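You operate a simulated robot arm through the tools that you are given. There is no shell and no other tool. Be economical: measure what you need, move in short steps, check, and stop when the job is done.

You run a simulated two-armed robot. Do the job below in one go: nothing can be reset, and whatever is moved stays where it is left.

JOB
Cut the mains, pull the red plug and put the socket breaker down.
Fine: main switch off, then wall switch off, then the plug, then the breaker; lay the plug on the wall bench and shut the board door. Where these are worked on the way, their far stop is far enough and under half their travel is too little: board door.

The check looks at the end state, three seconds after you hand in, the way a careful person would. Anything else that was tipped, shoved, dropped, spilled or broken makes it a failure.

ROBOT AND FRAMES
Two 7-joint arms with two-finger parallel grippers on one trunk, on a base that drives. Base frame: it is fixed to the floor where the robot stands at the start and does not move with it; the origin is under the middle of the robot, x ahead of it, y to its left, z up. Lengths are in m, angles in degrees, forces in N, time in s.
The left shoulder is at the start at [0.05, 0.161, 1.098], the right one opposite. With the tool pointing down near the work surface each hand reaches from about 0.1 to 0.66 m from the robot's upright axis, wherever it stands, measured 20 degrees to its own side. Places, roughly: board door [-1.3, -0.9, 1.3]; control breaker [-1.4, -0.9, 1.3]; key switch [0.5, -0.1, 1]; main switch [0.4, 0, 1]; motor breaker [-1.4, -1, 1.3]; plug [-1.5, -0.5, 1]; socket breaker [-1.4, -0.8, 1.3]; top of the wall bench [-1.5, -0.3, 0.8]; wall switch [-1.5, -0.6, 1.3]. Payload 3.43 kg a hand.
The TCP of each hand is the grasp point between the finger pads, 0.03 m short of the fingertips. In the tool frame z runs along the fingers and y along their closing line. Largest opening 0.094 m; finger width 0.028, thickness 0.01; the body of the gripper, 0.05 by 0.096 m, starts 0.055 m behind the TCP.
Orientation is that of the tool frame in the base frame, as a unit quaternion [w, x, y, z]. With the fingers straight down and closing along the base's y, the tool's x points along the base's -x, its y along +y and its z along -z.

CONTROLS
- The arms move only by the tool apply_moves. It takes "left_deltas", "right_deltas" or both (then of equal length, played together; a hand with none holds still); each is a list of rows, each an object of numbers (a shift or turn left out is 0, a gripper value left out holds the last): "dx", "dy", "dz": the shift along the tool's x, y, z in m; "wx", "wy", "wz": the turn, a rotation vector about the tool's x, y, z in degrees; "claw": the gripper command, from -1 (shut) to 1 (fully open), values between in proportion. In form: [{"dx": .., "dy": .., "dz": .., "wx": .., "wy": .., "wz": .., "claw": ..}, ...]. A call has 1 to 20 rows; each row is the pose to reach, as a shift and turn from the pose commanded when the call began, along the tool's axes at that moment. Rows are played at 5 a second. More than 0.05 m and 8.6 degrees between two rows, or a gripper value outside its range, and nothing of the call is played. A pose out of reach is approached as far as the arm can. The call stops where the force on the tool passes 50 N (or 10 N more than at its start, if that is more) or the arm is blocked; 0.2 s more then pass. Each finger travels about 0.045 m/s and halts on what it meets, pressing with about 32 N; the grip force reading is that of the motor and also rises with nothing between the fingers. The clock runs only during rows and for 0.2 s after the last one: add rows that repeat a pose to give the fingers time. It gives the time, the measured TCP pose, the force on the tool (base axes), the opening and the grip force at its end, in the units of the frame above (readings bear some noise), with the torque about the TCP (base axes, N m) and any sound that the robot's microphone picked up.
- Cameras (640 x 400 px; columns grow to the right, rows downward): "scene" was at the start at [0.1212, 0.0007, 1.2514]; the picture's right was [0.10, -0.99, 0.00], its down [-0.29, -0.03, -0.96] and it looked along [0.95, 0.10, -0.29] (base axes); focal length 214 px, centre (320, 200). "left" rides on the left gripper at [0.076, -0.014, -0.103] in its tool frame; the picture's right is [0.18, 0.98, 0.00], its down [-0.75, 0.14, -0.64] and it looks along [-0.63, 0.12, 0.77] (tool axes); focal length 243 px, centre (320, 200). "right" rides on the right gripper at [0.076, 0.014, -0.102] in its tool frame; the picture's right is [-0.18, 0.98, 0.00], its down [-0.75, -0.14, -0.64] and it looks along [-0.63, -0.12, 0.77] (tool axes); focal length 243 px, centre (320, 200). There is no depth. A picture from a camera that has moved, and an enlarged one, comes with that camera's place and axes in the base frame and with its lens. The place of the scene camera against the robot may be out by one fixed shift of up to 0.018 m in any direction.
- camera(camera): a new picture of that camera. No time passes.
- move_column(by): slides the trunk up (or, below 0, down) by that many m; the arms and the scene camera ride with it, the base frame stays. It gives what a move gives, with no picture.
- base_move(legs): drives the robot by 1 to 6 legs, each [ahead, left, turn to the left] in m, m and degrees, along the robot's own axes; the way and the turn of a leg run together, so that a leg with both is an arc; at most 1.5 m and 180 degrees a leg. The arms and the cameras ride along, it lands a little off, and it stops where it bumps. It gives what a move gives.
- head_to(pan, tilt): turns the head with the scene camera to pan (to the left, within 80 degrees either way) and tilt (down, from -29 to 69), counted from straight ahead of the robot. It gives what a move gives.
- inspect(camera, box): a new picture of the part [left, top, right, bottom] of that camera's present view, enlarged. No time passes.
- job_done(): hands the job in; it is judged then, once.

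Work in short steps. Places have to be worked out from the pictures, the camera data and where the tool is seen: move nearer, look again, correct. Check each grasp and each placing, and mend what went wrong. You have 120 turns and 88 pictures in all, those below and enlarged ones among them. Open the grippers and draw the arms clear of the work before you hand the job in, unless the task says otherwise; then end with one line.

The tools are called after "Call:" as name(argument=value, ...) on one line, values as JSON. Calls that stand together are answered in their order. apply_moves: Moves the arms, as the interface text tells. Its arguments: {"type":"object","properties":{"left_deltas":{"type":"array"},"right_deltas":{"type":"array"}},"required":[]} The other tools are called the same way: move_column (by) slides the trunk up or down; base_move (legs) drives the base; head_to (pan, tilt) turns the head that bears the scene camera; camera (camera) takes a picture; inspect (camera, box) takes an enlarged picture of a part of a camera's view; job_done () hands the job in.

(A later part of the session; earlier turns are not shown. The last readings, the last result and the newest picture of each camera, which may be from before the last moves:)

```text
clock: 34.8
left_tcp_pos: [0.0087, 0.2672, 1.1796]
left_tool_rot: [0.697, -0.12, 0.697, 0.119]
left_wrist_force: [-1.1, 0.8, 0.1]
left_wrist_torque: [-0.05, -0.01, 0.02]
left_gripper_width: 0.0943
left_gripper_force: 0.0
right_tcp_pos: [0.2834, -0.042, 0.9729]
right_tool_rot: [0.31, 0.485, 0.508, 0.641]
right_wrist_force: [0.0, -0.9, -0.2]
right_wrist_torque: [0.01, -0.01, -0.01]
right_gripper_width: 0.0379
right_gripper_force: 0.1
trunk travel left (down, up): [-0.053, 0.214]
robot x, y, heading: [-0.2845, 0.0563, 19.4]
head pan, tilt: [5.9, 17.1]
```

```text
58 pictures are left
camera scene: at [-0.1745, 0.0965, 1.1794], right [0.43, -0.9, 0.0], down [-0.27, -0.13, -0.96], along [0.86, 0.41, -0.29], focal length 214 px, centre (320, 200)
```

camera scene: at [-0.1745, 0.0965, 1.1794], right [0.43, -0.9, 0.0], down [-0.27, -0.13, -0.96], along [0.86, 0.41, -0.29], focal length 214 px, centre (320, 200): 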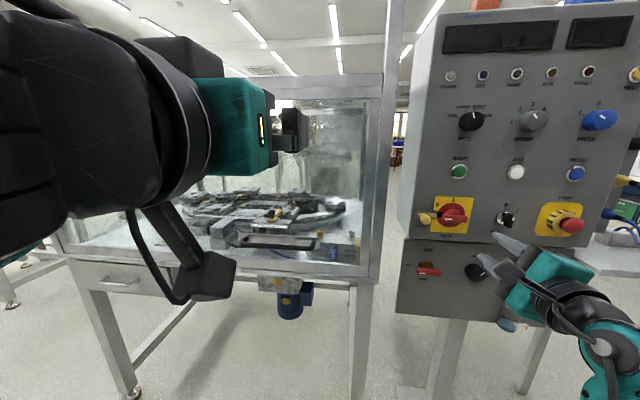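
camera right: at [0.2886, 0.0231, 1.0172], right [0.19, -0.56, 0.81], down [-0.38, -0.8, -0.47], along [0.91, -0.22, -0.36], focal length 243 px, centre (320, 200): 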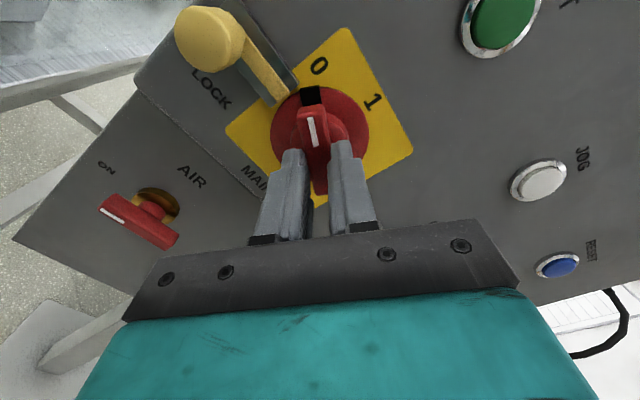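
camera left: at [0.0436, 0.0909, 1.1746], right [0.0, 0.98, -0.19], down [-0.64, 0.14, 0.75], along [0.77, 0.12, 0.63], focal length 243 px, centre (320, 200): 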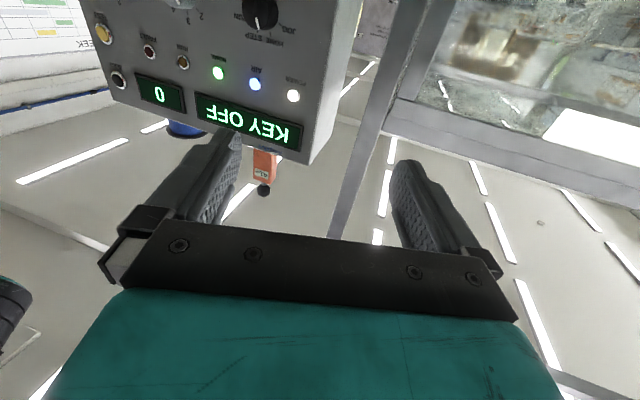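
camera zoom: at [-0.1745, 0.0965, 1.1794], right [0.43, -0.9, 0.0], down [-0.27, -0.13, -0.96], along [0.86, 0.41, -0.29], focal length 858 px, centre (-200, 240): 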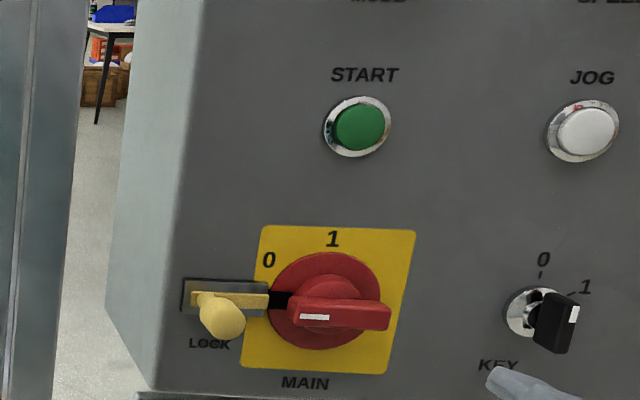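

Display and lamps are dead: mains off. Now I back away and turn around toward the wall to look at it.

Call:
base_move(legs=[[-0.15, 0, 0], [0, 0, 150]])

Call:
head_to(pan=10, tilt=10)

Call:
camera(camera="scene")

```text
clock: 42.4
left_tcp_pos: [-0.789, -0.043, 1.1801]
left_tool_rot: [-0.06, 0.705, -0.059, -0.704]
left_wrist_force: [0.6, 0.4, 0.5]
left_wrist_torque: [-0.01, -0.03, 0.02]
left_gripper_width: 0.0941
left_gripper_force: 0.0
right_tcp_pos: [-0.8792, 0.3609, 0.9707]
right_tool_rot: [-0.54, -0.369, 0.598, 0.463]
right_wrist_force: [-0.1, 0.0, 0.9]
right_wrist_torque: [-0.04, -0.04, 0.03]
right_gripper_width: 0.0377
right_gripper_force: 0.0
trunk travel left (down, up): [-0.053, 0.214]
robot x, y, heading: [-0.4284, 0.0032, 170.4]
head pan, tilt: [5.9, 17.1]
```

```text
clock: 43.1
left_tcp_pos: [-0.7887, -0.0431, 1.1808]
left_tool_rot: [-0.061, 0.705, -0.059, -0.704]
left_wrist_force: [-0.5, 0.4, -0.3]
left_wrist_torque: [-0.03, -0.05, -0.01]
left_gripper_width: 0.0942
left_gripper_force: 0.1
right_tcp_pos: [-0.8797, 0.363, 0.9706]
right_tool_rot: [-0.54, -0.369, 0.598, 0.463]
right_wrist_force: [0.9, -0.1, -0.9]
right_wrist_torque: [0.05, -0.03, 0.01]
right_gripper_width: 0.0374
right_gripper_force: 0.0
trunk travel left (down, up): [-0.053, 0.214]
robot x, y, heading: [-0.4297, -0.0009, 170.3]
head pan, tilt: [10.0, 10.0]
```

```text
57 pictures are left
camera scene: at [-0.5726, -0.0008, 1.1909], right [0.0, 1.0, 0.0], down [0.17, 0.0, -0.98], along [-0.98, 0.0, -0.17], focal length 214 px, centre (320, 200)
```

scene: 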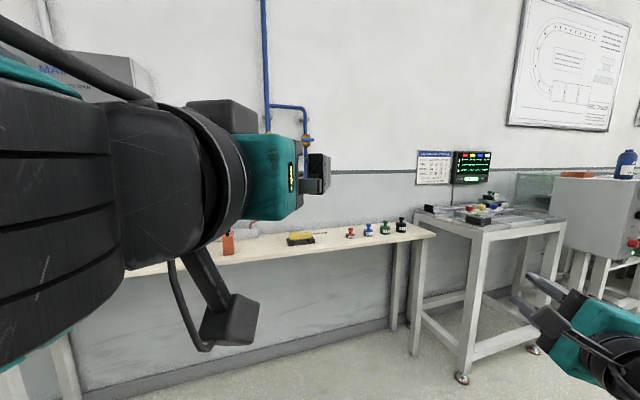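

The work area is to the robot's left. I square up to heading 180°, slide left 0.6 m, and look again.

Call:
base_move(legs=[[0, 0, 9.6], [0, 0.6, 0]])

Call:
head_to(pan=-10, tilt=8)

Call:
camera(camera="scene")

```text
clock: 47.2
left_tcp_pos: [-0.7777, -0.71, 1.1793]
left_tool_rot: [-0.001, 0.708, 0.001, -0.707]
left_wrist_force: [0.1, -0.6, 1.3]
left_wrist_torque: [-0.01, 0.01, 0.03]
left_gripper_width: 0.0938
left_gripper_force: 0.0
right_tcp_pos: [-0.9362, -0.3257, 0.972]
right_tool_rot: [0.578, 0.419, -0.564, -0.415]
right_wrist_force: [-0.4, 0.8, -0.2]
right_wrist_torque: [0.02, 0.0, -0.02]
right_gripper_width: 0.0374
right_gripper_force: 0.1
trunk travel left (down, up): [-0.053, 0.214]
robot x, y, heading: [-0.4277, -0.6064, 180.2]
head pan, tilt: [10.0, 10.0]
```

```text
clock: 48.0
left_tcp_pos: [-0.7775, -0.7091, 1.1794]
left_tool_rot: [-0.001, 0.707, -0.001, -0.707]
left_wrist_force: [-0.2, 0.6, 0.6]
left_wrist_torque: [-0.01, 0.01, 0.01]
left_gripper_width: 0.094
left_gripper_force: 0.1
right_tcp_pos: [-0.9353, -0.3257, 0.9717]
right_tool_rot: [0.578, 0.418, -0.564, -0.415]
right_wrist_force: [0.4, 0.0, 0.3]
right_wrist_torque: [0.04, 0.0, 0.03]
right_gripper_width: 0.0376
right_gripper_force: 0.1
trunk travel left (down, up): [-0.053, 0.214]
robot x, y, heading: [-0.432, -0.6054, 179.8]
head pan, tilt: [-10.0, 8.0]
```

```text
56 pictures are left
camera scene: at [-0.5728, -0.5975, 1.1941], right [0.17, 0.98, 0.0], down [0.14, -0.02, -0.99], along [-0.98, 0.17, -0.14], focal length 214 px, centre (320, 200)
```

scene: 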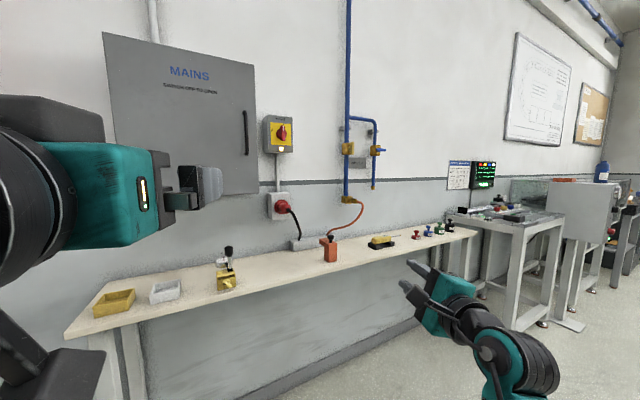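

Now I see the MAINS board door, the wall switch, the red plug and the bench. I zoom in on them.

Call:
inspect(camera="scene", box=[240, 95, 400, 255])

Call:
inspect(camera="scene", box=[90, 20, 290, 220])

```text
2.50 times, centred on (320, 175) of scene
camera zoom: at [-0.5728, -0.5975, 1.1941], right [0.17, 0.98, 0.0], down [0.14, -0.02, -0.99], along [-0.98, 0.17, -0.14], focal length 536 px, centre (320, 262)
```

zoom: 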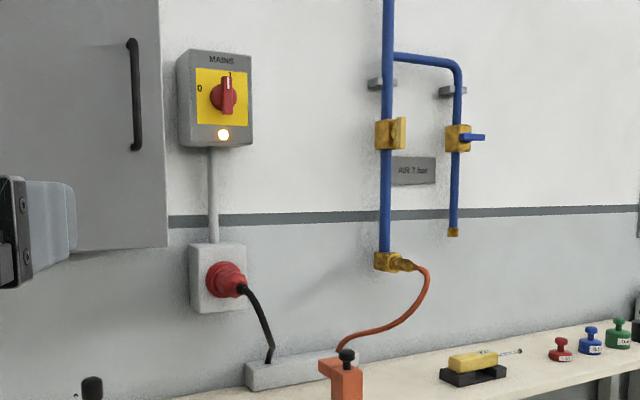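

```text
2.00 times, centred on (190, 120) of scene
camera zoom: at [-0.5728, -0.5975, 1.1941], right [0.17, 0.98, 0.0], down [0.14, -0.02, -0.99], along [-0.98, 0.17, -0.14], focal length 429 px, centre (580, 360)
```

zoom: 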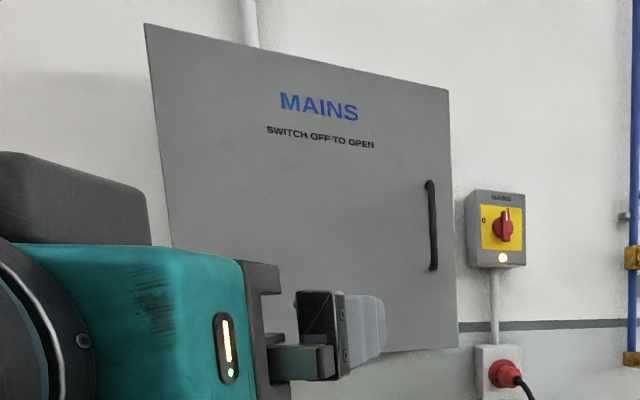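

The wall switch is at about [-1.55, -0.58, 1.34]; the board faces diagonally (its hinge side stands out toward me), so I use the left hand here with the robot to the right. I retract the right hand, raise the trunk and drive nearer.

Call:
apply_moves(right_deltas=[{"dz": -0.04}, {"dz": -0.08}, {"dz": -0.12}, {"dz": -0.15}])

Call:
move_column(by=0.165)

Call:
base_move(legs=[[0, -0.225, 0], [0.32, 0, 0]])

Call:
head_to(pan=15, tilt=15)

Call:
camera(camera="scene")

Call:
camera(camera="left")

```text
clock: 49.0
left_tcp_pos: [-0.778, -0.7085, 1.1801]
left_tool_rot: [-0.002, 0.707, 0.0, -0.707]
left_wrist_force: [-0.2, 0.4, 0.0]
left_wrist_torque: [-0.01, -0.03, 0.02]
left_gripper_width: 0.0939
left_gripper_force: 0.1
right_tcp_pos: [-0.8475, -0.2876, 0.934]
right_tool_rot: [0.578, 0.418, -0.563, -0.416]
right_wrist_force: [0.3, 0.9, 0.1]
right_wrist_torque: [-0.03, 0.02, 0.01]
right_gripper_width: 0.0375
right_gripper_force: 0.1
right hand out of reach, approached as far as the arm can: row 2, 3, 4
trunk travel left (down, up): [-0.053, 0.214]
robot x, y, heading: [-0.4279, -0.6082, 180.2]
head pan, tilt: [-10.0, 8.0]
```

```text
clock: 50.9
left_tcp_pos: [-0.778, -0.7092, 1.3443]
left_tool_rot: [-0.001, 0.708, 0.0, -0.707]
left_wrist_force: [-0.2, 0.5, -0.5]
left_wrist_torque: [-0.02, 0.04, -0.03]
left_gripper_width: 0.094
left_gripper_force: 0.0
right_tcp_pos: [-0.849, -0.2871, 1.0976]
right_tool_rot: [0.578, 0.419, -0.564, -0.415]
right_wrist_force: [-0.8, -0.4, -0.1]
right_wrist_torque: [0.0, 0.0, 0.0]
right_gripper_width: 0.0376
right_gripper_force: 0.2
trunk travel left (down, up): [-0.218, 0.049]
robot x, y, heading: [-0.4283, -0.6051, 180.0]
head pan, tilt: [-10.0, 8.0]
```

```text
clock: 54.4
left_tcp_pos: [-1.0965, -0.4831, 1.3445]
left_tool_rot: [-0.001, 0.708, 0.0, -0.707]
left_wrist_force: [-0.1, -0.3, 0.0]
left_wrist_torque: [0.02, 0.0, 0.03]
left_gripper_width: 0.0942
left_gripper_force: 0.1
right_tcp_pos: [-1.1675, -0.061, 1.0979]
right_tool_rot: [0.578, 0.419, -0.563, -0.415]
right_wrist_force: [-0.8, -0.1, -0.1]
right_wrist_torque: [0.0, 0.01, 0.01]
right_gripper_width: 0.0375
right_gripper_force: 0.1
trunk travel left (down, up): [-0.218, 0.049]
robot x, y, heading: [-0.7495, -0.3778, 180.2]
head pan, tilt: [-10.0, 8.0]
```

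```text
clock: 55.2
left_tcp_pos: [-1.0966, -0.4832, 1.3445]
left_tool_rot: [0.0, 0.707, 0.001, -0.707]
left_wrist_force: [0.0, -0.7, -0.1]
left_wrist_torque: [0.01, 0.01, 0.0]
left_gripper_width: 0.0941
left_gripper_force: 0.0
right_tcp_pos: [-1.1668, -0.0613, 1.097]
right_tool_rot: [0.579, 0.419, -0.564, -0.415]
right_wrist_force: [0.7, -0.2, 0.4]
right_wrist_torque: [-0.03, -0.03, -0.01]
right_gripper_width: 0.0379
right_gripper_force: 0.0
trunk travel left (down, up): [-0.218, 0.049]
robot x, y, heading: [-0.7464, -0.3771, 180.2]
head pan, tilt: [15.0, 15.0]
```

```text
53 pictures are left
camera scene: at [-0.8898, -0.4111, 1.3478], right [-0.26, 0.97, 0.0], down [0.25, 0.07, -0.97], along [-0.93, -0.25, -0.26], focal length 214 px, centre (320, 200)
```

scene: 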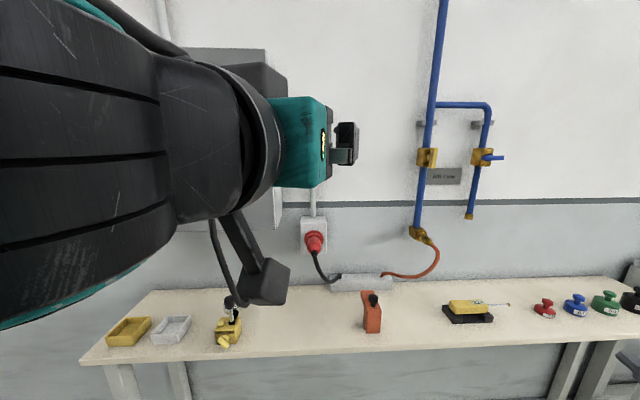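

```text
52 pictures are left
camera left: at [-0.9936, -0.4685, 1.2676], right [0.0, -0.98, -0.19], down [0.64, -0.14, 0.75], along [-0.77, -0.12, 0.63], focal length 243 px, centre (320, 200)
```

left: 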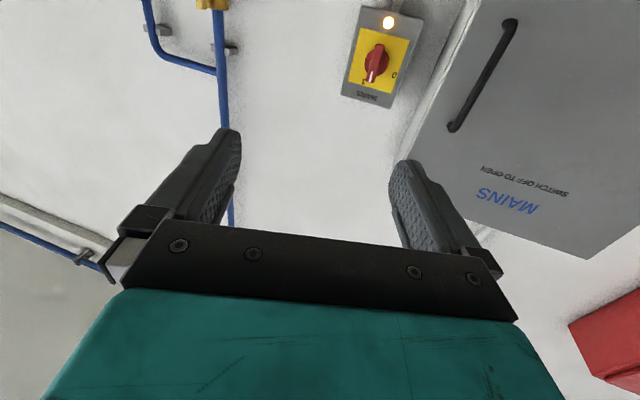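

The switch is at roughly [-1.50, -0.585, 1.34]. I move the left hand left 0.10 and forward 0.12 to line up, narrow the fingers, and look again.

Call:
apply_moves(left_deltas=[{"dy": 0.025, "dz": 0.03, "claw": -0.2}, {"dy": 0.05, "dz": 0.06}, {"dy": 0.075, "dz": 0.09}, {"dy": 0.102, "dz": 0.12}, {"dy": 0.102, "dz": 0.12}])

Call:
camera(camera="left")

```text
clock: 56.5
left_tcp_pos: [-1.2142, -0.5846, 1.3453]
left_tool_rot: [0.002, -0.707, 0.0, 0.707]
left_wrist_force: [-0.4, -0.5, -0.4]
left_wrist_torque: [-0.02, -0.01, -0.01]
left_gripper_width: 0.0376
left_gripper_force: 0.1
right_tcp_pos: [-1.1683, -0.0613, 1.0984]
right_tool_rot: [0.579, 0.419, -0.563, -0.415]
right_wrist_force: [-0.5, 0.2, -0.1]
right_wrist_torque: [-0.05, -0.01, -0.01]
right_gripper_width: 0.0376
right_gripper_force: 0.1
trunk travel left (down, up): [-0.218, 0.049]
robot x, y, heading: [-0.7478, -0.3781, 179.8]
head pan, tilt: [15.0, 15.0]
```

```text
51 pictures are left
camera left: at [-1.1119, -0.571, 1.2672], right [0.0, -0.98, -0.18], down [0.64, -0.14, 0.75], along [-0.77, -0.12, 0.63], focal length 243 px, centre (320, 200)
```

left: 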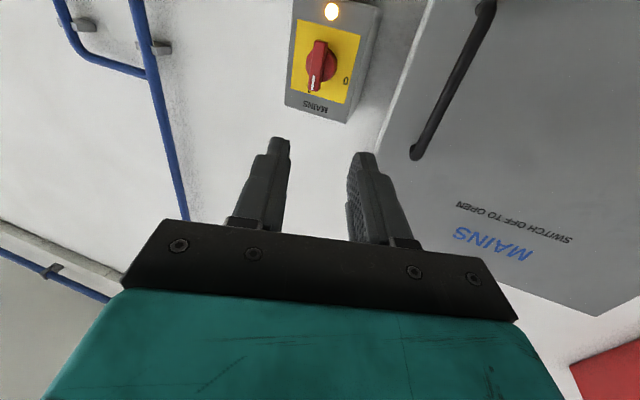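

Dial centre now ≈ [-1.505, -0.586, 1.339]. I extend further with the arm, 12 cm, dropping 6 mm, and look.

Call:
apply_moves(left_deltas=[{"dx": 0.006, "dz": 0.04}, {"dx": 0.006, "dz": 0.08}, {"dx": 0.006, "dz": 0.12}, {"dx": 0.006, "dz": 0.12}])

Call:
camera(camera="left")

```text
clock: 57.5
left_tcp_pos: [-1.3363, -0.5855, 1.3391]
left_tool_rot: [0.001, 0.707, 0.002, -0.707]
left_wrist_force: [0.1, 0.2, 0.8]
left_wrist_torque: [0.03, -0.01, 0.01]
left_gripper_width: 0.0376
left_gripper_force: 0.1
right_tcp_pos: [-1.1669, -0.0617, 1.0978]
right_tool_rot: [0.578, 0.419, -0.564, -0.415]
right_wrist_force: [-0.2, 0.1, 0.7]
right_wrist_torque: [0.01, 0.01, 0.0]
right_gripper_width: 0.0374
right_gripper_force: 0.2
trunk travel left (down, up): [-0.218, 0.049]
robot x, y, heading: [-0.7475, -0.3774, 179.9]
head pan, tilt: [15.0, 15.0]
```

```text
50 pictures are left
camera left: at [-1.2347, -0.5707, 1.2618], right [0.0, -0.98, -0.19], down [0.64, -0.14, 0.75], along [-0.77, -0.12, 0.63], focal length 243 px, centre (320, 200)
```

left: 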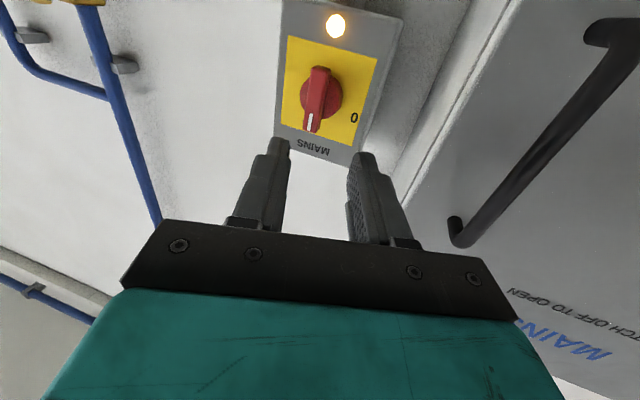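

On axis; dial about 16 cm ahead of the TCP. Advance 9 cm.

Call:
apply_moves(left_deltas=[{"dz": 0.04}, {"dz": 0.07}, {"dz": 0.09}, {"dz": 0.09}])

Call:
camera(camera="left")

```text
clock: 58.5
left_tcp_pos: [-1.4257, -0.5863, 1.3389]
left_tool_rot: [-0.001, 0.708, 0.001, -0.707]
left_wrist_force: [0.4, -1.3, 0.2]
left_wrist_torque: [-0.03, 0.02, -0.02]
left_gripper_width: 0.0377
left_gripper_force: 0.1
right_tcp_pos: [-1.168, -0.0608, 1.0984]
right_tool_rot: [0.578, 0.419, -0.564, -0.415]
right_wrist_force: [-0.3, 0.5, 0.8]
right_wrist_torque: [0.0, -0.01, 0.02]
right_gripper_width: 0.0377
right_gripper_force: 0.0
trunk travel left (down, up): [-0.218, 0.049]
robot x, y, heading: [-0.7456, -0.3803, 180.3]
head pan, tilt: [15.0, 15.0]
```

```text
49 pictures are left
camera left: at [-1.3233, -0.5718, 1.2615], right [0.0, -0.98, -0.19], down [0.64, -0.14, 0.75], along [-0.77, -0.12, 0.63], focal length 243 px, centre (320, 200)
```

left: 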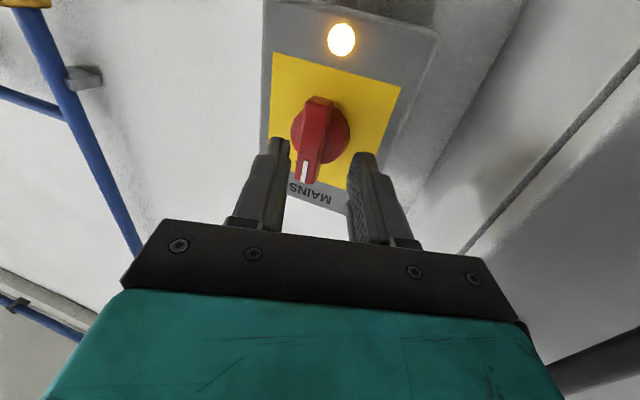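

Nearly there; advance 2 cm and close.

Call:
apply_moves(left_deltas=[{"dz": 0.01}, {"dz": 0.02}, {"dz": 0.02, "claw": -1}, {"dz": 0.02, "claw": -1}, {"dz": 0.02, "claw": -1}])

Call:
camera(camera="left")

```text
clock: 59.6
left_tcp_pos: [-1.4457, -0.5809, 1.3366]
left_tool_rot: [-0.002, 0.708, -0.003, -0.706]
left_wrist_force: [3.6, 12.1, -3.7]
left_wrist_torque: [-0.02, 0.16, -0.21]
left_gripper_width: 0.0186
left_gripper_force: 44.7
right_tcp_pos: [-1.1678, -0.0595, 1.097]
right_tool_rot: [0.579, 0.418, -0.564, -0.415]
right_wrist_force: [-0.5, -0.3, 0.0]
right_wrist_torque: [-0.02, 0.01, -0.01]
right_gripper_width: 0.0376
right_gripper_force: 0.0
trunk travel left (down, up): [-0.218, 0.049]
robot x, y, heading: [-0.747, -0.3783, 179.8]
head pan, tilt: [15.0, 15.0]
```

```text
48 pictures are left
camera left: at [-1.344, -0.5668, 1.2606], right [0.0, -0.98, -0.18], down [0.64, -0.14, 0.75], along [-0.77, -0.11, 0.63], focal length 243 px, centre (320, 200)
```

left: 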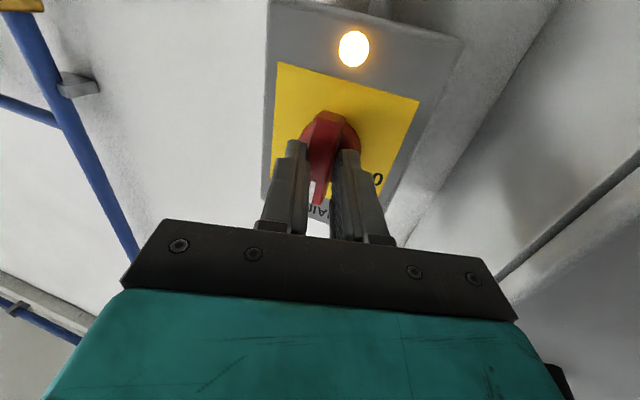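

Gripped. Turn anticlockwise in two stages with a small offset correction.

Call:
apply_moves(left_deltas=[{"dy": -0.004, "wz": -6}, {"dy": -0.004, "wz": -12}, {"dy": -0.004, "wz": -18}, {"dy": -0.004, "wz": -24}, {"dy": -0.004, "wz": -30}, {"dy": -0.004, "wz": -37}, {"dy": -0.004, "wz": -44}, {"dy": -0.004, "wz": -44}])

Call:
camera(camera="left")

```text
clock: 61.5
left_tcp_pos: [-1.4429, -0.5797, 1.3399]
left_tool_rot: [0.265, -0.655, -0.266, 0.655]
left_wrist_force: [14.4, 5.7, -7.3]
left_wrist_torque: [-0.17, 0.25, 0.61]
left_gripper_width: 0.0172
left_gripper_force: 45.1
right_tcp_pos: [-1.1657, -0.0611, 1.0982]
right_tool_rot: [0.579, 0.418, -0.563, -0.415]
right_wrist_force: [0.5, -0.6, 0.9]
right_wrist_torque: [0.02, 0.01, 0.02]
right_gripper_width: 0.0376
right_gripper_force: 0.1
trunk travel left (down, up): [-0.218, 0.049]
robot x, y, heading: [-0.7468, -0.3801, 179.9]
head pan, tilt: [15.0, 15.0]
```

```text
47 pictures are left
camera left: at [-1.3415, -0.5162, 1.294], right [0.0, -0.58, -0.82], down [0.64, -0.63, 0.44], along [-0.77, -0.52, 0.37], focal length 243 px, centre (320, 200)
```

left: 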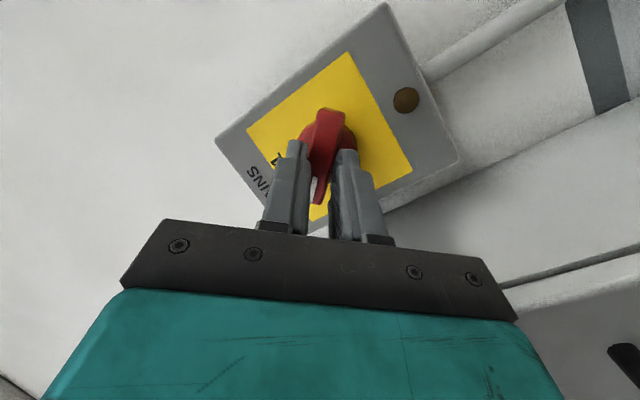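

The lamp already went out. I continue to the full 90° and release.

Call:
apply_moves(left_deltas=[{"wz": -6}, {"wz": -12}, {"wz": -18}, {"wz": -24}, {"wz": -30}, {"wz": -37}, {"wz": -44}, {"wz": -49}, {"wz": -49}])

Call:
apply_moves(left_deltas=[{"claw": -0.2}, {"claw": -0.2}, {"dz": -0.04}, {"dz": -0.08}, {"dz": -0.12}, {"dz": -0.16}])

Call:
camera(camera="left")

```text
clock: 63.5
left_tcp_pos: [-1.4439, -0.5805, 1.3397]
left_tool_rot: [-0.512, 0.488, 0.512, -0.488]
left_wrist_force: [10.7, 4.2, -3.1]
left_wrist_torque: [-1.57, -0.23, -0.09]
left_gripper_width: 0.0162
left_gripper_force: 45.0
right_tcp_pos: [-1.1664, -0.0599, 1.0991]
right_tool_rot: [0.579, 0.418, -0.564, -0.416]
right_wrist_force: [0.3, 0.5, -0.3]
right_wrist_torque: [0.01, 0.0, -0.01]
right_gripper_width: 0.0376
right_gripper_force: 0.1
trunk travel left (down, up): [-0.218, 0.049]
robot x, y, heading: [-0.7499, -0.3788, 179.8]
head pan, tilt: [15.0, 15.0]
```

```text
clock: 64.8
left_tcp_pos: [-1.2839, -0.5795, 1.3397]
left_tool_rot: [0.514, -0.486, -0.513, 0.486]
left_wrist_force: [0.3, 0.6, 1.2]
left_wrist_torque: [0.01, 0.0, 0.02]
left_gripper_width: 0.0379
left_gripper_force: 0.0
right_tcp_pos: [-1.1672, -0.0612, 1.0983]
right_tool_rot: [0.579, 0.419, -0.563, -0.416]
right_wrist_force: [-1.1, 0.2, 0.2]
right_wrist_torque: [0.03, -0.02, 0.06]
right_gripper_width: 0.0376
right_gripper_force: 0.1
trunk travel left (down, up): [-0.218, 0.049]
robot x, y, heading: [-0.7474, -0.3791, 180.0]
head pan, tilt: [15.0, 15.0]
```

```text
46 pictures are left
camera left: at [-1.1826, -0.5044, 1.3579], right [0.0, 0.24, -0.97], down [0.64, -0.75, -0.18], along [-0.77, -0.62, -0.15], focal length 243 px, centre (320, 200)
```

left: 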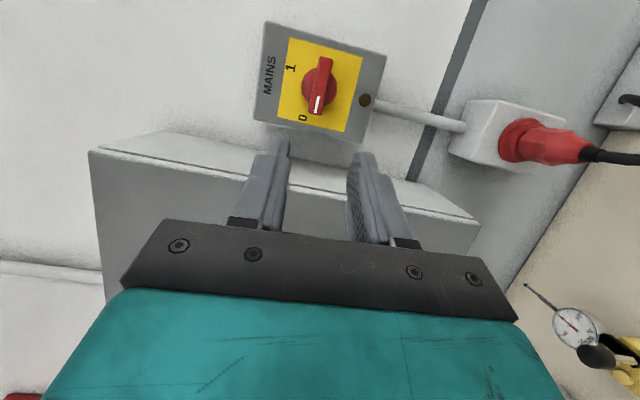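

Wall switch is at 0, lamp out. Next the plug: I inspect it with the scene camera.

Call:
inspect(camera="scene", box=[270, 200, 400, 300])

Call:
inspect(camera="left", box=[430, 70, 640, 230])

```text
4.00 times, centred on (335, 250) of scene
camera zoom: at [-0.8895, -0.4112, 1.3478], right [-0.26, 0.97, 0.0], down [0.25, 0.07, -0.97], along [-0.93, -0.25, -0.26], focal length 858 px, centre (260, 0)
```

zoom: 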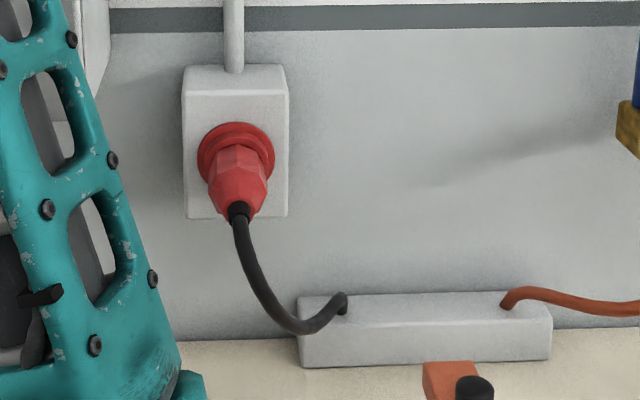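

```text
2.50 times, centred on (535, 150) of left
camera zoom: at [-1.1826, -0.5044, 1.3579], right [0.0, 0.24, -0.97], down [0.64, -0.75, -0.18], along [-0.77, -0.62, -0.15], focal length 606 px, centre (-218, 325)
```

zoom: 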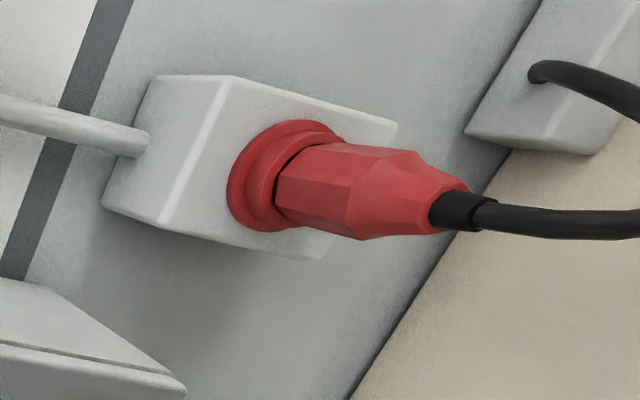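

Plug body lies roughly along x from the collar at [-1.483, -0.585, 1.055] to the cable tail at [-1.416, -0.568, 1.05]. I'll grip it from above with the tool pitched 60° down (to clear the collar and bench later); first reorient the left hand in free space.

Call:
apply_moves(left_deltas=[{"dz": -0.04, "wx": -3.72, "wy": 3.52, "wz": 6.44}, {"dz": -0.04, "dy": 0.0, "wx": -7.45, "wy": 7.03, "wz": 12.88}, {"dz": -0.04, "dy": 0.015, "wx": -11.17, "wy": 10.55, "wz": 19.3}, {"dz": -0.04, "dy": 0.03, "wx": -14.9, "wy": 14.06, "wz": 25.75}, {"dz": -0.04, "dy": 0.045, "wx": -18.6, "wy": 17.58, "wz": 32.2}, {"dz": -0.04, "dy": 0.06, "wx": -22.3, "wy": 21.1, "wz": 38.6}, {"dz": -0.04, "dy": 0.075, "wx": -26.06, "wy": 24.6, "wz": 45.07}, {"dz": -0.04, "dy": 0.09, "wx": -29.8, "wy": 28.1, "wz": 51.5}, {"dz": -0.04, "dy": 0.105, "wx": -33.5, "wy": 31.6, "wz": 57.95}, {"dz": -0.04, "dy": 0.12, "wx": -37.2, "wy": 35.15, "wz": 64.4}, {"dz": -0.04, "dy": 0.135, "wx": -40.95, "wy": 38.7, "wz": 70.8}, {"dz": -0.04, "dy": 0.15, "dx": -0.004, "wx": -44.7, "wy": 42.2, "wz": 77.26}, {"dz": -0.04, "dy": 0.17, "dx": -0.007, "wx": -48.4, "wy": 45.7, "wz": 83.7, "claw": 0.4}, {"dz": -0.04, "dy": 0.17, "dx": -0.007, "wx": -48.4, "wy": 45.7, "wz": 83.7}])

Call:
camera(camera="left")

Call:
camera(camera="scene")

```text
clock: 67.8
left_tcp_pos: [-1.3133, -0.5932, 1.1301]
left_tool_rot: [0.002, 0.966, 0.0, -0.259]
left_wrist_force: [0.5, -0.6, 0.0]
left_wrist_torque: [0.0, 0.0, 0.01]
left_gripper_width: 0.0658
left_gripper_force: 0.1
left hand out of reach, approached as far as the arm can: row 5, 6, 7, 8, 9, 10, 11, 12, 13, 14
right_tcp_pos: [-1.1667, -0.0604, 1.097]
right_tool_rot: [0.578, 0.42, -0.563, -0.415]
right_wrist_force: [-0.7, -0.1, 0.6]
right_wrist_torque: [-0.04, -0.03, -0.02]
right_gripper_width: 0.0378
right_gripper_force: 0.1
trunk travel left (down, up): [-0.218, 0.049]
robot x, y, heading: [-0.7511, -0.3802, 180.0]
head pan, tilt: [15.0, 15.0]
```

```text
43 pictures are left
camera left: at [-1.1963, -0.5801, 1.1799], right [0.16, -0.98, -0.09], down [-0.33, -0.14, 0.93], along [-0.93, -0.12, -0.35], focal length 243 px, centre (320, 200)
```

left: 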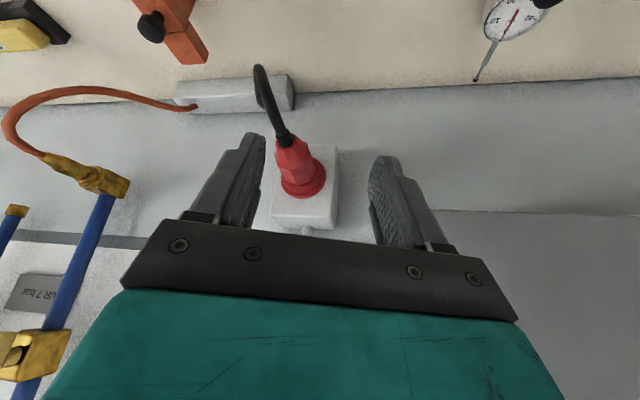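

```text
42 pictures are left
camera scene: at [-0.8898, -0.4111, 1.3478], right [-0.26, 0.97, 0.0], down [0.25, 0.07, -0.97], along [-0.93, -0.25, -0.26], focal length 214 px, centre (320, 200)
```

scene: 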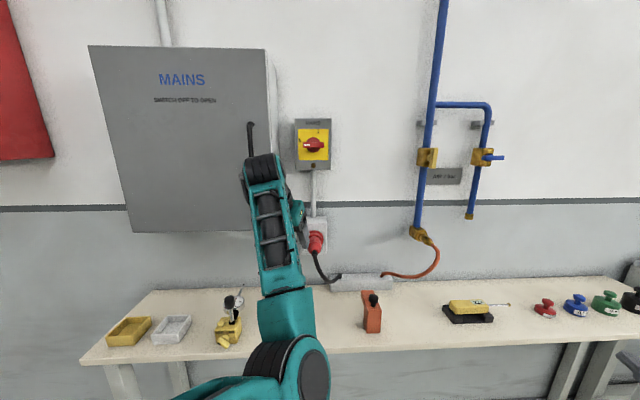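

The wall itself is yawed ~19.5° (like the panel), so I should face heading 199.5°. I slide right first, then turn left 19.5° so that the left hand ends in front of the plug.

Call:
base_move(legs=[[0, -0.265, 0], [0, 0, 19.5]])

Call:
camera(camera="left")

```text
clock: 70.8
left_tcp_pos: [-1.21, -0.5095, 1.1307]
left_tool_rot: [0.044, 0.952, 0.162, -0.254]
left_wrist_force: [0.3, -0.4, -0.5]
left_wrist_torque: [0.01, 0.0, -0.01]
left_gripper_width: 0.0661
left_gripper_force: 0.1
right_tcp_pos: [-1.2501, 0.0395, 1.0982]
right_tool_rot: [0.639, 0.508, -0.485, -0.312]
right_wrist_force: [0.0, -0.4, 0.4]
right_wrist_torque: [0.02, -0.01, 0.02]
right_gripper_width: 0.0375
right_gripper_force: 0.0
trunk travel left (down, up): [-0.218, 0.049]
robot x, y, heading: [-0.7503, -0.1177, -160.4]
head pan, tilt: [15.0, 15.0]
```

```text
41 pictures are left
camera left: at [-1.1041, -0.4579, 1.18], right [0.48, -0.87, -0.09], down [-0.27, -0.24, 0.93], along [-0.84, -0.42, -0.35], focal length 243 px, centre (320, 200)
```

left: 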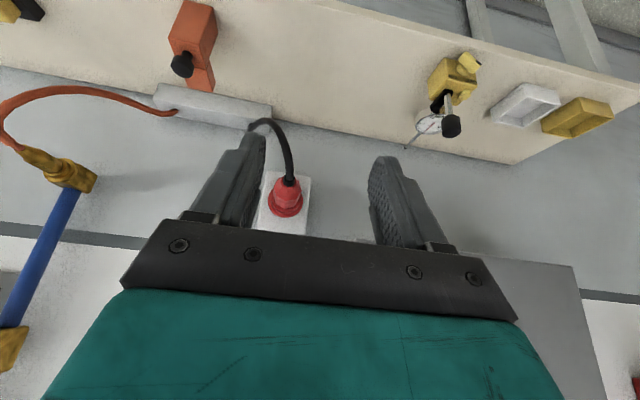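

Squared to the wall. The plug is ~2 cm right of the hand and ~0.2 m ahead; I drive ahead 0.19 and shift the hand right 0.019.

Call:
base_move(legs=[[0.19, 0, 0]])

Call:
apply_moves(left_deltas=[{"dy": -0.01}, {"dy": -0.019}, {"dy": -0.019}])

Call:
camera(camera="left")

Call:
camera(camera="scene")

```text
clock: 72.3
left_tcp_pos: [-1.3846, -0.5755, 1.1304]
left_tool_rot: [0.047, 0.952, 0.166, -0.254]
left_wrist_force: [0.5, 0.5, 0.3]
left_wrist_torque: [0.02, -0.02, -0.01]
left_gripper_width: 0.066
left_gripper_force: 0.0
right_tcp_pos: [-1.4258, -0.0238, 1.0978]
right_tool_rot: [0.641, 0.509, -0.484, -0.31]
right_wrist_force: [-0.3, -0.4, 0.1]
right_wrist_torque: [0.02, -0.01, 0.0]
right_gripper_width: 0.0376
right_gripper_force: 0.0
trunk travel left (down, up): [-0.218, 0.049]
robot x, y, heading: [-0.9211, -0.1796, -160.5]
head pan, tilt: [15.0, 15.0]
```

```text
clock: 73.1
left_tcp_pos: [-1.3925, -0.5585, 1.1281]
left_tool_rot: [0.046, 0.951, 0.165, -0.256]
left_wrist_force: [0.0, -0.2, 0.8]
left_wrist_torque: [-0.01, 0.02, -0.02]
left_gripper_width: 0.0658
left_gripper_force: 0.0
left hand out of reach, approached as far as the arm can: row 2, 3
right_tcp_pos: [-1.4266, -0.0239, 1.0977]
right_tool_rot: [0.641, 0.509, -0.483, -0.31]
right_wrist_force: [0.5, 0.2, -0.1]
right_wrist_torque: [0.01, 0.03, 0.01]
right_gripper_width: 0.0378
right_gripper_force: 0.1
trunk travel left (down, up): [-0.218, 0.049]
robot x, y, heading: [-0.9235, -0.1814, -160.3]
head pan, tilt: [15.0, 15.0]
```

```text
40 pictures are left
camera left: at [-1.2881, -0.5056, 1.1785], right [0.48, -0.87, -0.09], down [-0.26, -0.24, 0.93], along [-0.84, -0.43, -0.35], focal length 243 px, centre (320, 200)
```

left: 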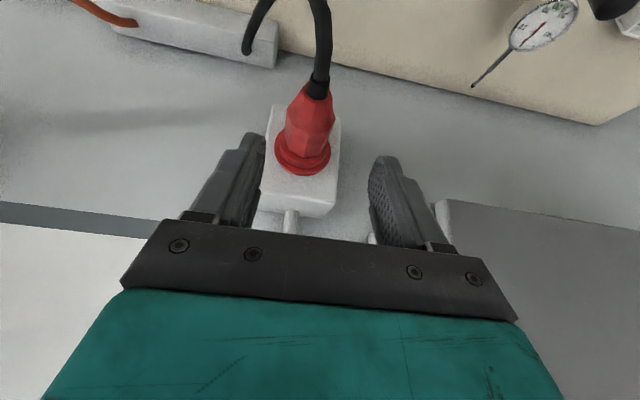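

```text
39 pictures are left
camera scene: at [-1.0508, -0.2565, 1.3478], right [-0.57, 0.82, 0.0], down [0.21, 0.15, -0.97], along [-0.79, -0.55, -0.26], focal length 214 px, centre (320, 200)
```

scene: 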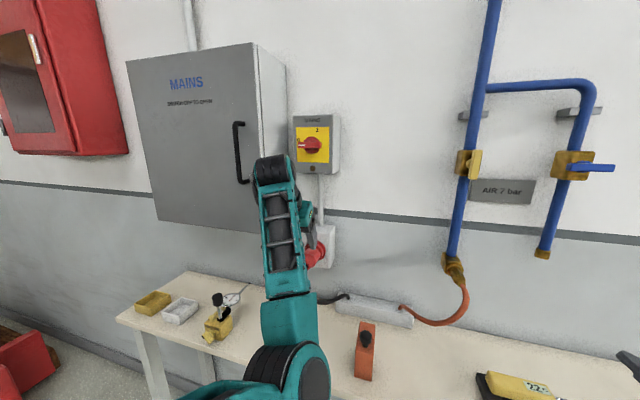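

Triangulation puts the plug body centre at about 1.585 m into the wall direction, z ≈ 1.03, and the hand is about at its inward limit; I reposition the base (forward 0.05, right 0.05) with the hand shifting left.

Call:
base_move(legs=[[0.05, -0.05, 0]])

Call:
apply_moves(left_deltas=[{"dy": 0.022}, {"dy": 0.044}, {"dy": 0.044}])

Call:
camera(camera="left")

```text
clock: 74.1
left_tcp_pos: [-1.4552, -0.5303, 1.1301]
left_tool_rot: [0.047, 0.951, 0.167, -0.256]
left_wrist_force: [0.7, -0.1, -1.0]
left_wrist_torque: [-0.03, 0.0, 0.04]
left_gripper_width: 0.0659
left_gripper_force: 0.0
right_tcp_pos: [-1.4898, 0.0065, 1.0985]
right_tool_rot: [0.641, 0.509, -0.484, -0.31]
right_wrist_force: [-0.4, 0.3, 0.2]
right_wrist_torque: [0.01, -0.01, 0.0]
right_gripper_width: 0.0379
right_gripper_force: 0.1
trunk travel left (down, up): [-0.218, 0.049]
robot x, y, heading: [-0.9843, -0.1535, -160.3]
head pan, tilt: [15.0, 15.0]
```

```text
clock: 74.9
left_tcp_pos: [-1.4419, -0.5706, 1.1298]
left_tool_rot: [0.046, 0.951, 0.167, -0.256]
left_wrist_force: [0.3, 0.0, 0.1]
left_wrist_torque: [0.04, -0.02, 0.0]
left_gripper_width: 0.0658
left_gripper_force: 0.0
right_tcp_pos: [-1.49, 0.0049, 1.0983]
right_tool_rot: [0.642, 0.509, -0.483, -0.31]
right_wrist_force: [-0.2, 0.2, 0.6]
right_wrist_torque: [0.04, 0.04, 0.05]
right_gripper_width: 0.0377
right_gripper_force: 0.0
trunk travel left (down, up): [-0.218, 0.049]
robot x, y, heading: [-0.9909, -0.1494, -160.4]
head pan, tilt: [15.0, 15.0]
```

```text
38 pictures are left
camera left: at [-1.3364, -0.5166, 1.1789], right [0.48, -0.87, -0.09], down [-0.26, -0.24, 0.93], along [-0.83, -0.43, -0.35], focal length 243 px, centre (320, 200)
```

left: 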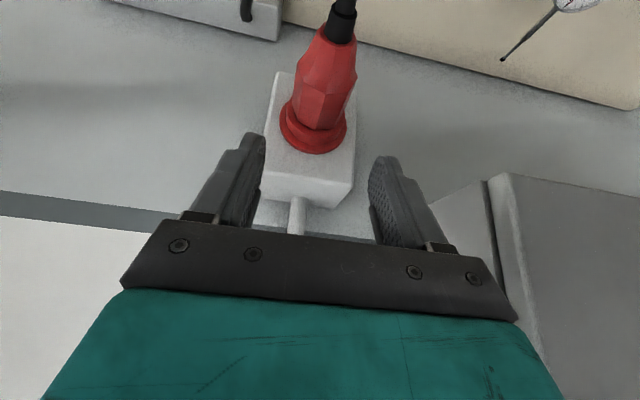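

Aligned laterally. I lower toward the plug in steps along/behind it.

Call:
apply_moves(left_deltas=[{"dz": 0.02, "dx": 0.0085}, {"dz": 0.04, "dx": 0.017}, {"dz": 0.06, "dx": 0.0255}, {"dz": 0.06, "dx": 0.0255}])

Call:
camera(camera="left")

Call:
inspect(camera="scene", box=[240, 160, 400, 260])

```text
clock: 75.9
left_tcp_pos: [-1.449, -0.5734, 1.0668]
left_tool_rot: [0.047, 0.951, 0.166, -0.256]
left_wrist_force: [-0.1, 0.5, 0.7]
left_wrist_torque: [0.01, 0.02, 0.04]
left_gripper_width: 0.0661
left_gripper_force: 0.1
right_tcp_pos: [-1.4903, 0.0067, 1.0977]
right_tool_rot: [0.641, 0.509, -0.483, -0.311]
right_wrist_force: [0.4, 0.4, -0.6]
right_wrist_torque: [0.02, 0.0, 0.0]
right_gripper_width: 0.0375
right_gripper_force: 0.2
trunk travel left (down, up): [-0.218, 0.049]
robot x, y, heading: [-0.9869, -0.1522, -160.2]
head pan, tilt: [15.0, 15.0]
```

```text
37 pictures are left
camera left: at [-1.3436, -0.5188, 1.1149], right [0.48, -0.87, -0.09], down [-0.26, -0.24, 0.93], along [-0.83, -0.43, -0.35], focal length 243 px, centre (320, 200)
```

left: 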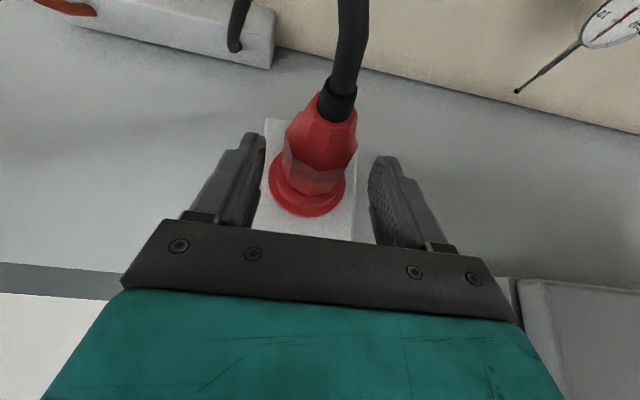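

```text
4.00 times, centred on (320, 210) of scene
camera zoom: at [-1.1143, -0.2261, 1.3478], right [-0.57, 0.82, 0.0], down [0.21, 0.15, -0.97], along [-0.79, -0.55, -0.26], focal length 858 px, centre (320, 160)
```

zoom: 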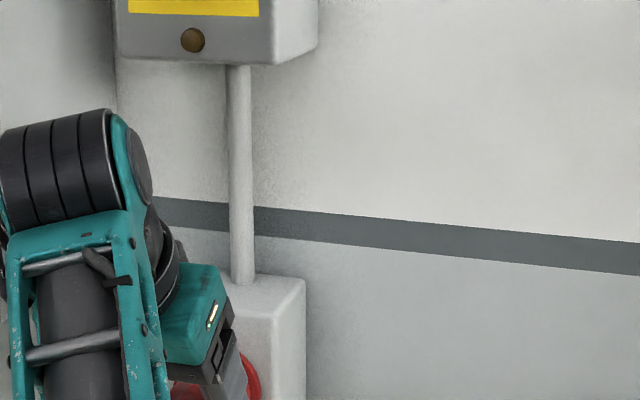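

The plug droops ~15–20° outward; its body middle is ~3.4 cm further along my tool axis. I advance and close the fingers.

Call:
apply_moves(left_deltas=[{"dz": 0.012}, {"dz": 0.024}, {"dz": 0.033}, {"dz": 0.033, "claw": -1}, {"dz": 0.033, "claw": -1}, {"dz": 0.033, "claw": -1}, {"dz": 0.033, "claw": -1}])

Call:
camera(camera="left")

```text
clock: 77.5
left_tcp_pos: [-1.4628, -0.5793, 1.0358]
left_tool_rot: [0.047, 0.951, 0.167, -0.256]
left_wrist_force: [0.7, -0.3, 0.8]
left_wrist_torque: [0.01, -0.01, -0.03]
left_gripper_width: 0.0493
left_gripper_force: 32.2
right_tcp_pos: [-1.4894, 0.0055, 1.0984]
right_tool_rot: [0.641, 0.509, -0.484, -0.309]
right_wrist_force: [0.2, -0.3, 0.2]
right_wrist_torque: [0.01, 0.0, -0.02]
right_gripper_width: 0.0378
right_gripper_force: 0.1
trunk travel left (down, up): [-0.218, 0.049]
robot x, y, heading: [-0.9875, -0.1511, -160.2]
head pan, tilt: [15.0, 15.0]
heard: snap
```

```text
35 pictures are left
camera left: at [-1.3585, -0.5259, 1.0854], right [0.49, -0.87, -0.09], down [-0.26, -0.24, 0.93], along [-0.83, -0.43, -0.35], focal length 243 px, centre (320, 200)
```

left: 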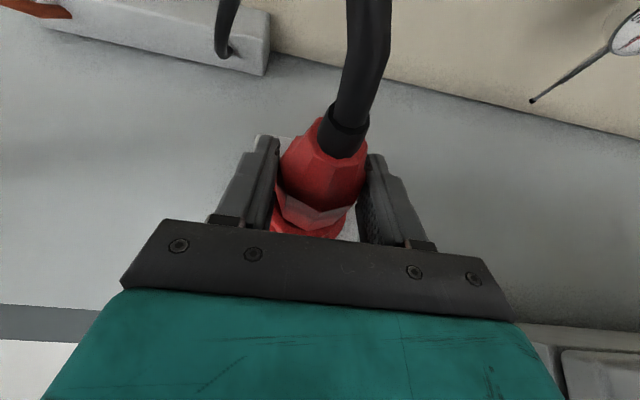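

Gripped at 49 mm. I pull outward along the plug's axis in small steps.

Call:
apply_moves(left_deltas=[{"dz": -0.003, "dx": 0.0097}, {"dz": -0.005, "dx": 0.0193}, {"dz": -0.008, "dx": 0.029}, {"dz": -0.0103, "dx": 0.0387}, {"dz": -0.0103, "dx": 0.0387}])

Call:
camera(camera="left")

```text
clock: 78.7
left_tcp_pos: [-1.4284, -0.5662, 1.027]
left_tool_rot: [0.047, 0.951, 0.166, -0.256]
left_wrist_force: [0.1, -0.2, 0.4]
left_wrist_torque: [-0.01, -0.01, -0.01]
left_gripper_width: 0.0494
left_gripper_force: 32.0
right_tcp_pos: [-1.4902, 0.0059, 1.099]
right_tool_rot: [0.641, 0.51, -0.483, -0.309]
right_wrist_force: [-0.7, 0.8, -0.2]
right_wrist_torque: [0.0, 0.0, -0.02]
right_gripper_width: 0.0375
right_gripper_force: 0.1
trunk travel left (down, up): [-0.218, 0.049]
robot x, y, heading: [-0.9923, -0.1494, -160.2]
head pan, tilt: [15.0, 15.0]
```

```text
34 pictures are left
camera left: at [-1.3229, -0.5125, 1.0755], right [0.48, -0.87, -0.09], down [-0.26, -0.24, 0.93], along [-0.83, -0.43, -0.35], focal length 243 px, centre (320, 200)
```

left: 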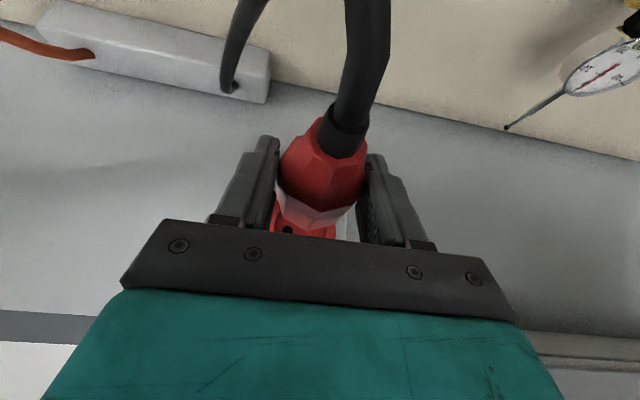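

The plug comes with the hand without load. Pull 6 cm more and verify it is out.

Call:
apply_moves(left_deltas=[{"dz": -0.005, "dx": 0.0193}, {"dz": -0.0103, "dx": 0.0387}, {"dz": -0.0155, "dx": 0.058}, {"dz": -0.0155, "dx": 0.058}])

Call:
camera(camera="left")

Call:
camera(camera="scene")

```text
clock: 79.7
left_tcp_pos: [-1.3736, -0.5448, 1.0106]
left_tool_rot: [0.046, 0.952, 0.166, -0.255]
left_wrist_force: [0.1, -0.4, 0.5]
left_wrist_torque: [0.0, 0.01, -0.01]
left_gripper_width: 0.0494
left_gripper_force: 32.4
right_tcp_pos: [-1.4898, 0.0054, 1.0971]
right_tool_rot: [0.641, 0.51, -0.483, -0.31]
right_wrist_force: [-0.1, 0.8, -0.1]
right_wrist_torque: [0.05, -0.01, 0.04]
right_gripper_width: 0.0375
right_gripper_force: 0.0
trunk travel left (down, up): [-0.218, 0.049]
robot x, y, heading: [-0.99, -0.1465, -160.0]
head pan, tilt: [15.0, 15.0]
```

```text
33 pictures are left
camera left: at [-1.2693, -0.4914, 1.0601], right [0.48, -0.87, -0.09], down [-0.26, -0.24, 0.93], along [-0.83, -0.43, -0.35], focal length 243 px, centre (320, 200)
```

left: 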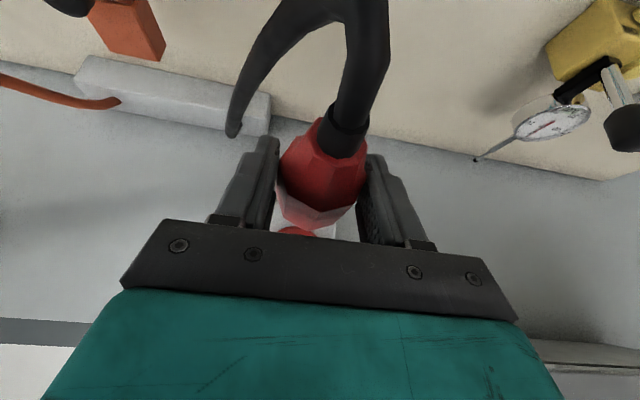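

```text
32 pictures are left
camera scene: at [-1.1145, -0.2262, 1.3477], right [-0.57, 0.82, 0.0], down [0.21, 0.15, -0.97], along [-0.79, -0.55, -0.26], focal length 214 px, centre (320, 200)
```

scene: 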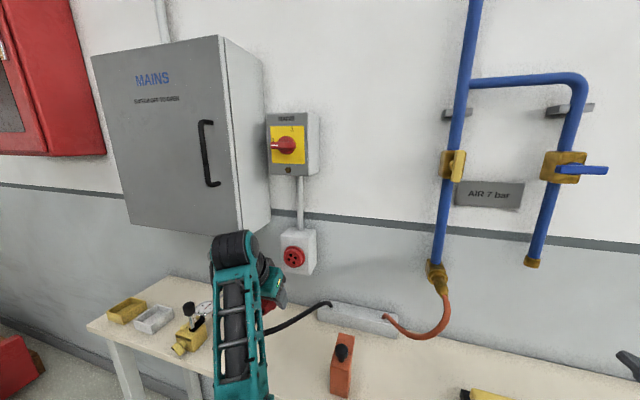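

The plug is out. I level it (pitch the tool 17° steeper) and carry it over the free bench spot, a bit left and further in.

Call:
apply_moves(left_deltas=[{"dx": -0.01, "dy": 0.01, "dz": 0.017, "wy": 6}, {"dx": -0.019, "dy": 0.02, "dz": 0.034, "wy": 12}, {"dx": -0.0283, "dy": 0.03, "dz": 0.051, "wy": 17}, {"dx": -0.0283, "dy": 0.03, "dz": 0.051, "wy": 17}])

Call:
camera(camera="left")

```text
clock: 80.7
left_tcp_pos: [-1.41, -0.5907, 0.9811]
left_tool_rot: [0.021, 0.979, 0.172, -0.112]
left_wrist_force: [-0.6, 0.4, 0.7]
left_wrist_torque: [0.0, 0.0, -0.01]
left_gripper_width: 0.0491
left_gripper_force: 31.7
right_tcp_pos: [-1.491, 0.0042, 1.0991]
right_tool_rot: [0.641, 0.509, -0.483, -0.31]
right_wrist_force: [0.0, -0.8, -0.1]
right_wrist_torque: [-0.01, 0.02, 0.0]
right_gripper_width: 0.0377
right_gripper_force: 0.1
trunk travel left (down, up): [-0.218, 0.049]
robot x, y, heading: [-0.9899, -0.1514, -160.4]
head pan, tilt: [15.0, 15.0]
```

```text
31 pictures are left
camera left: at [-1.3248, -0.5442, 1.0627], right [0.5, -0.86, -0.04], down [-0.51, -0.33, 0.8], along [-0.7, -0.38, -0.6], focal length 243 px, centre (320, 200)
```

left: 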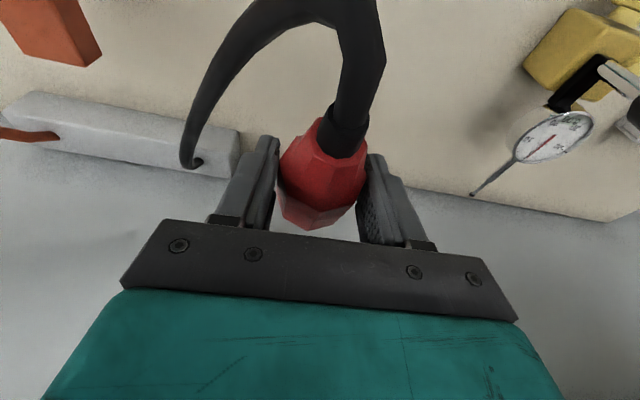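

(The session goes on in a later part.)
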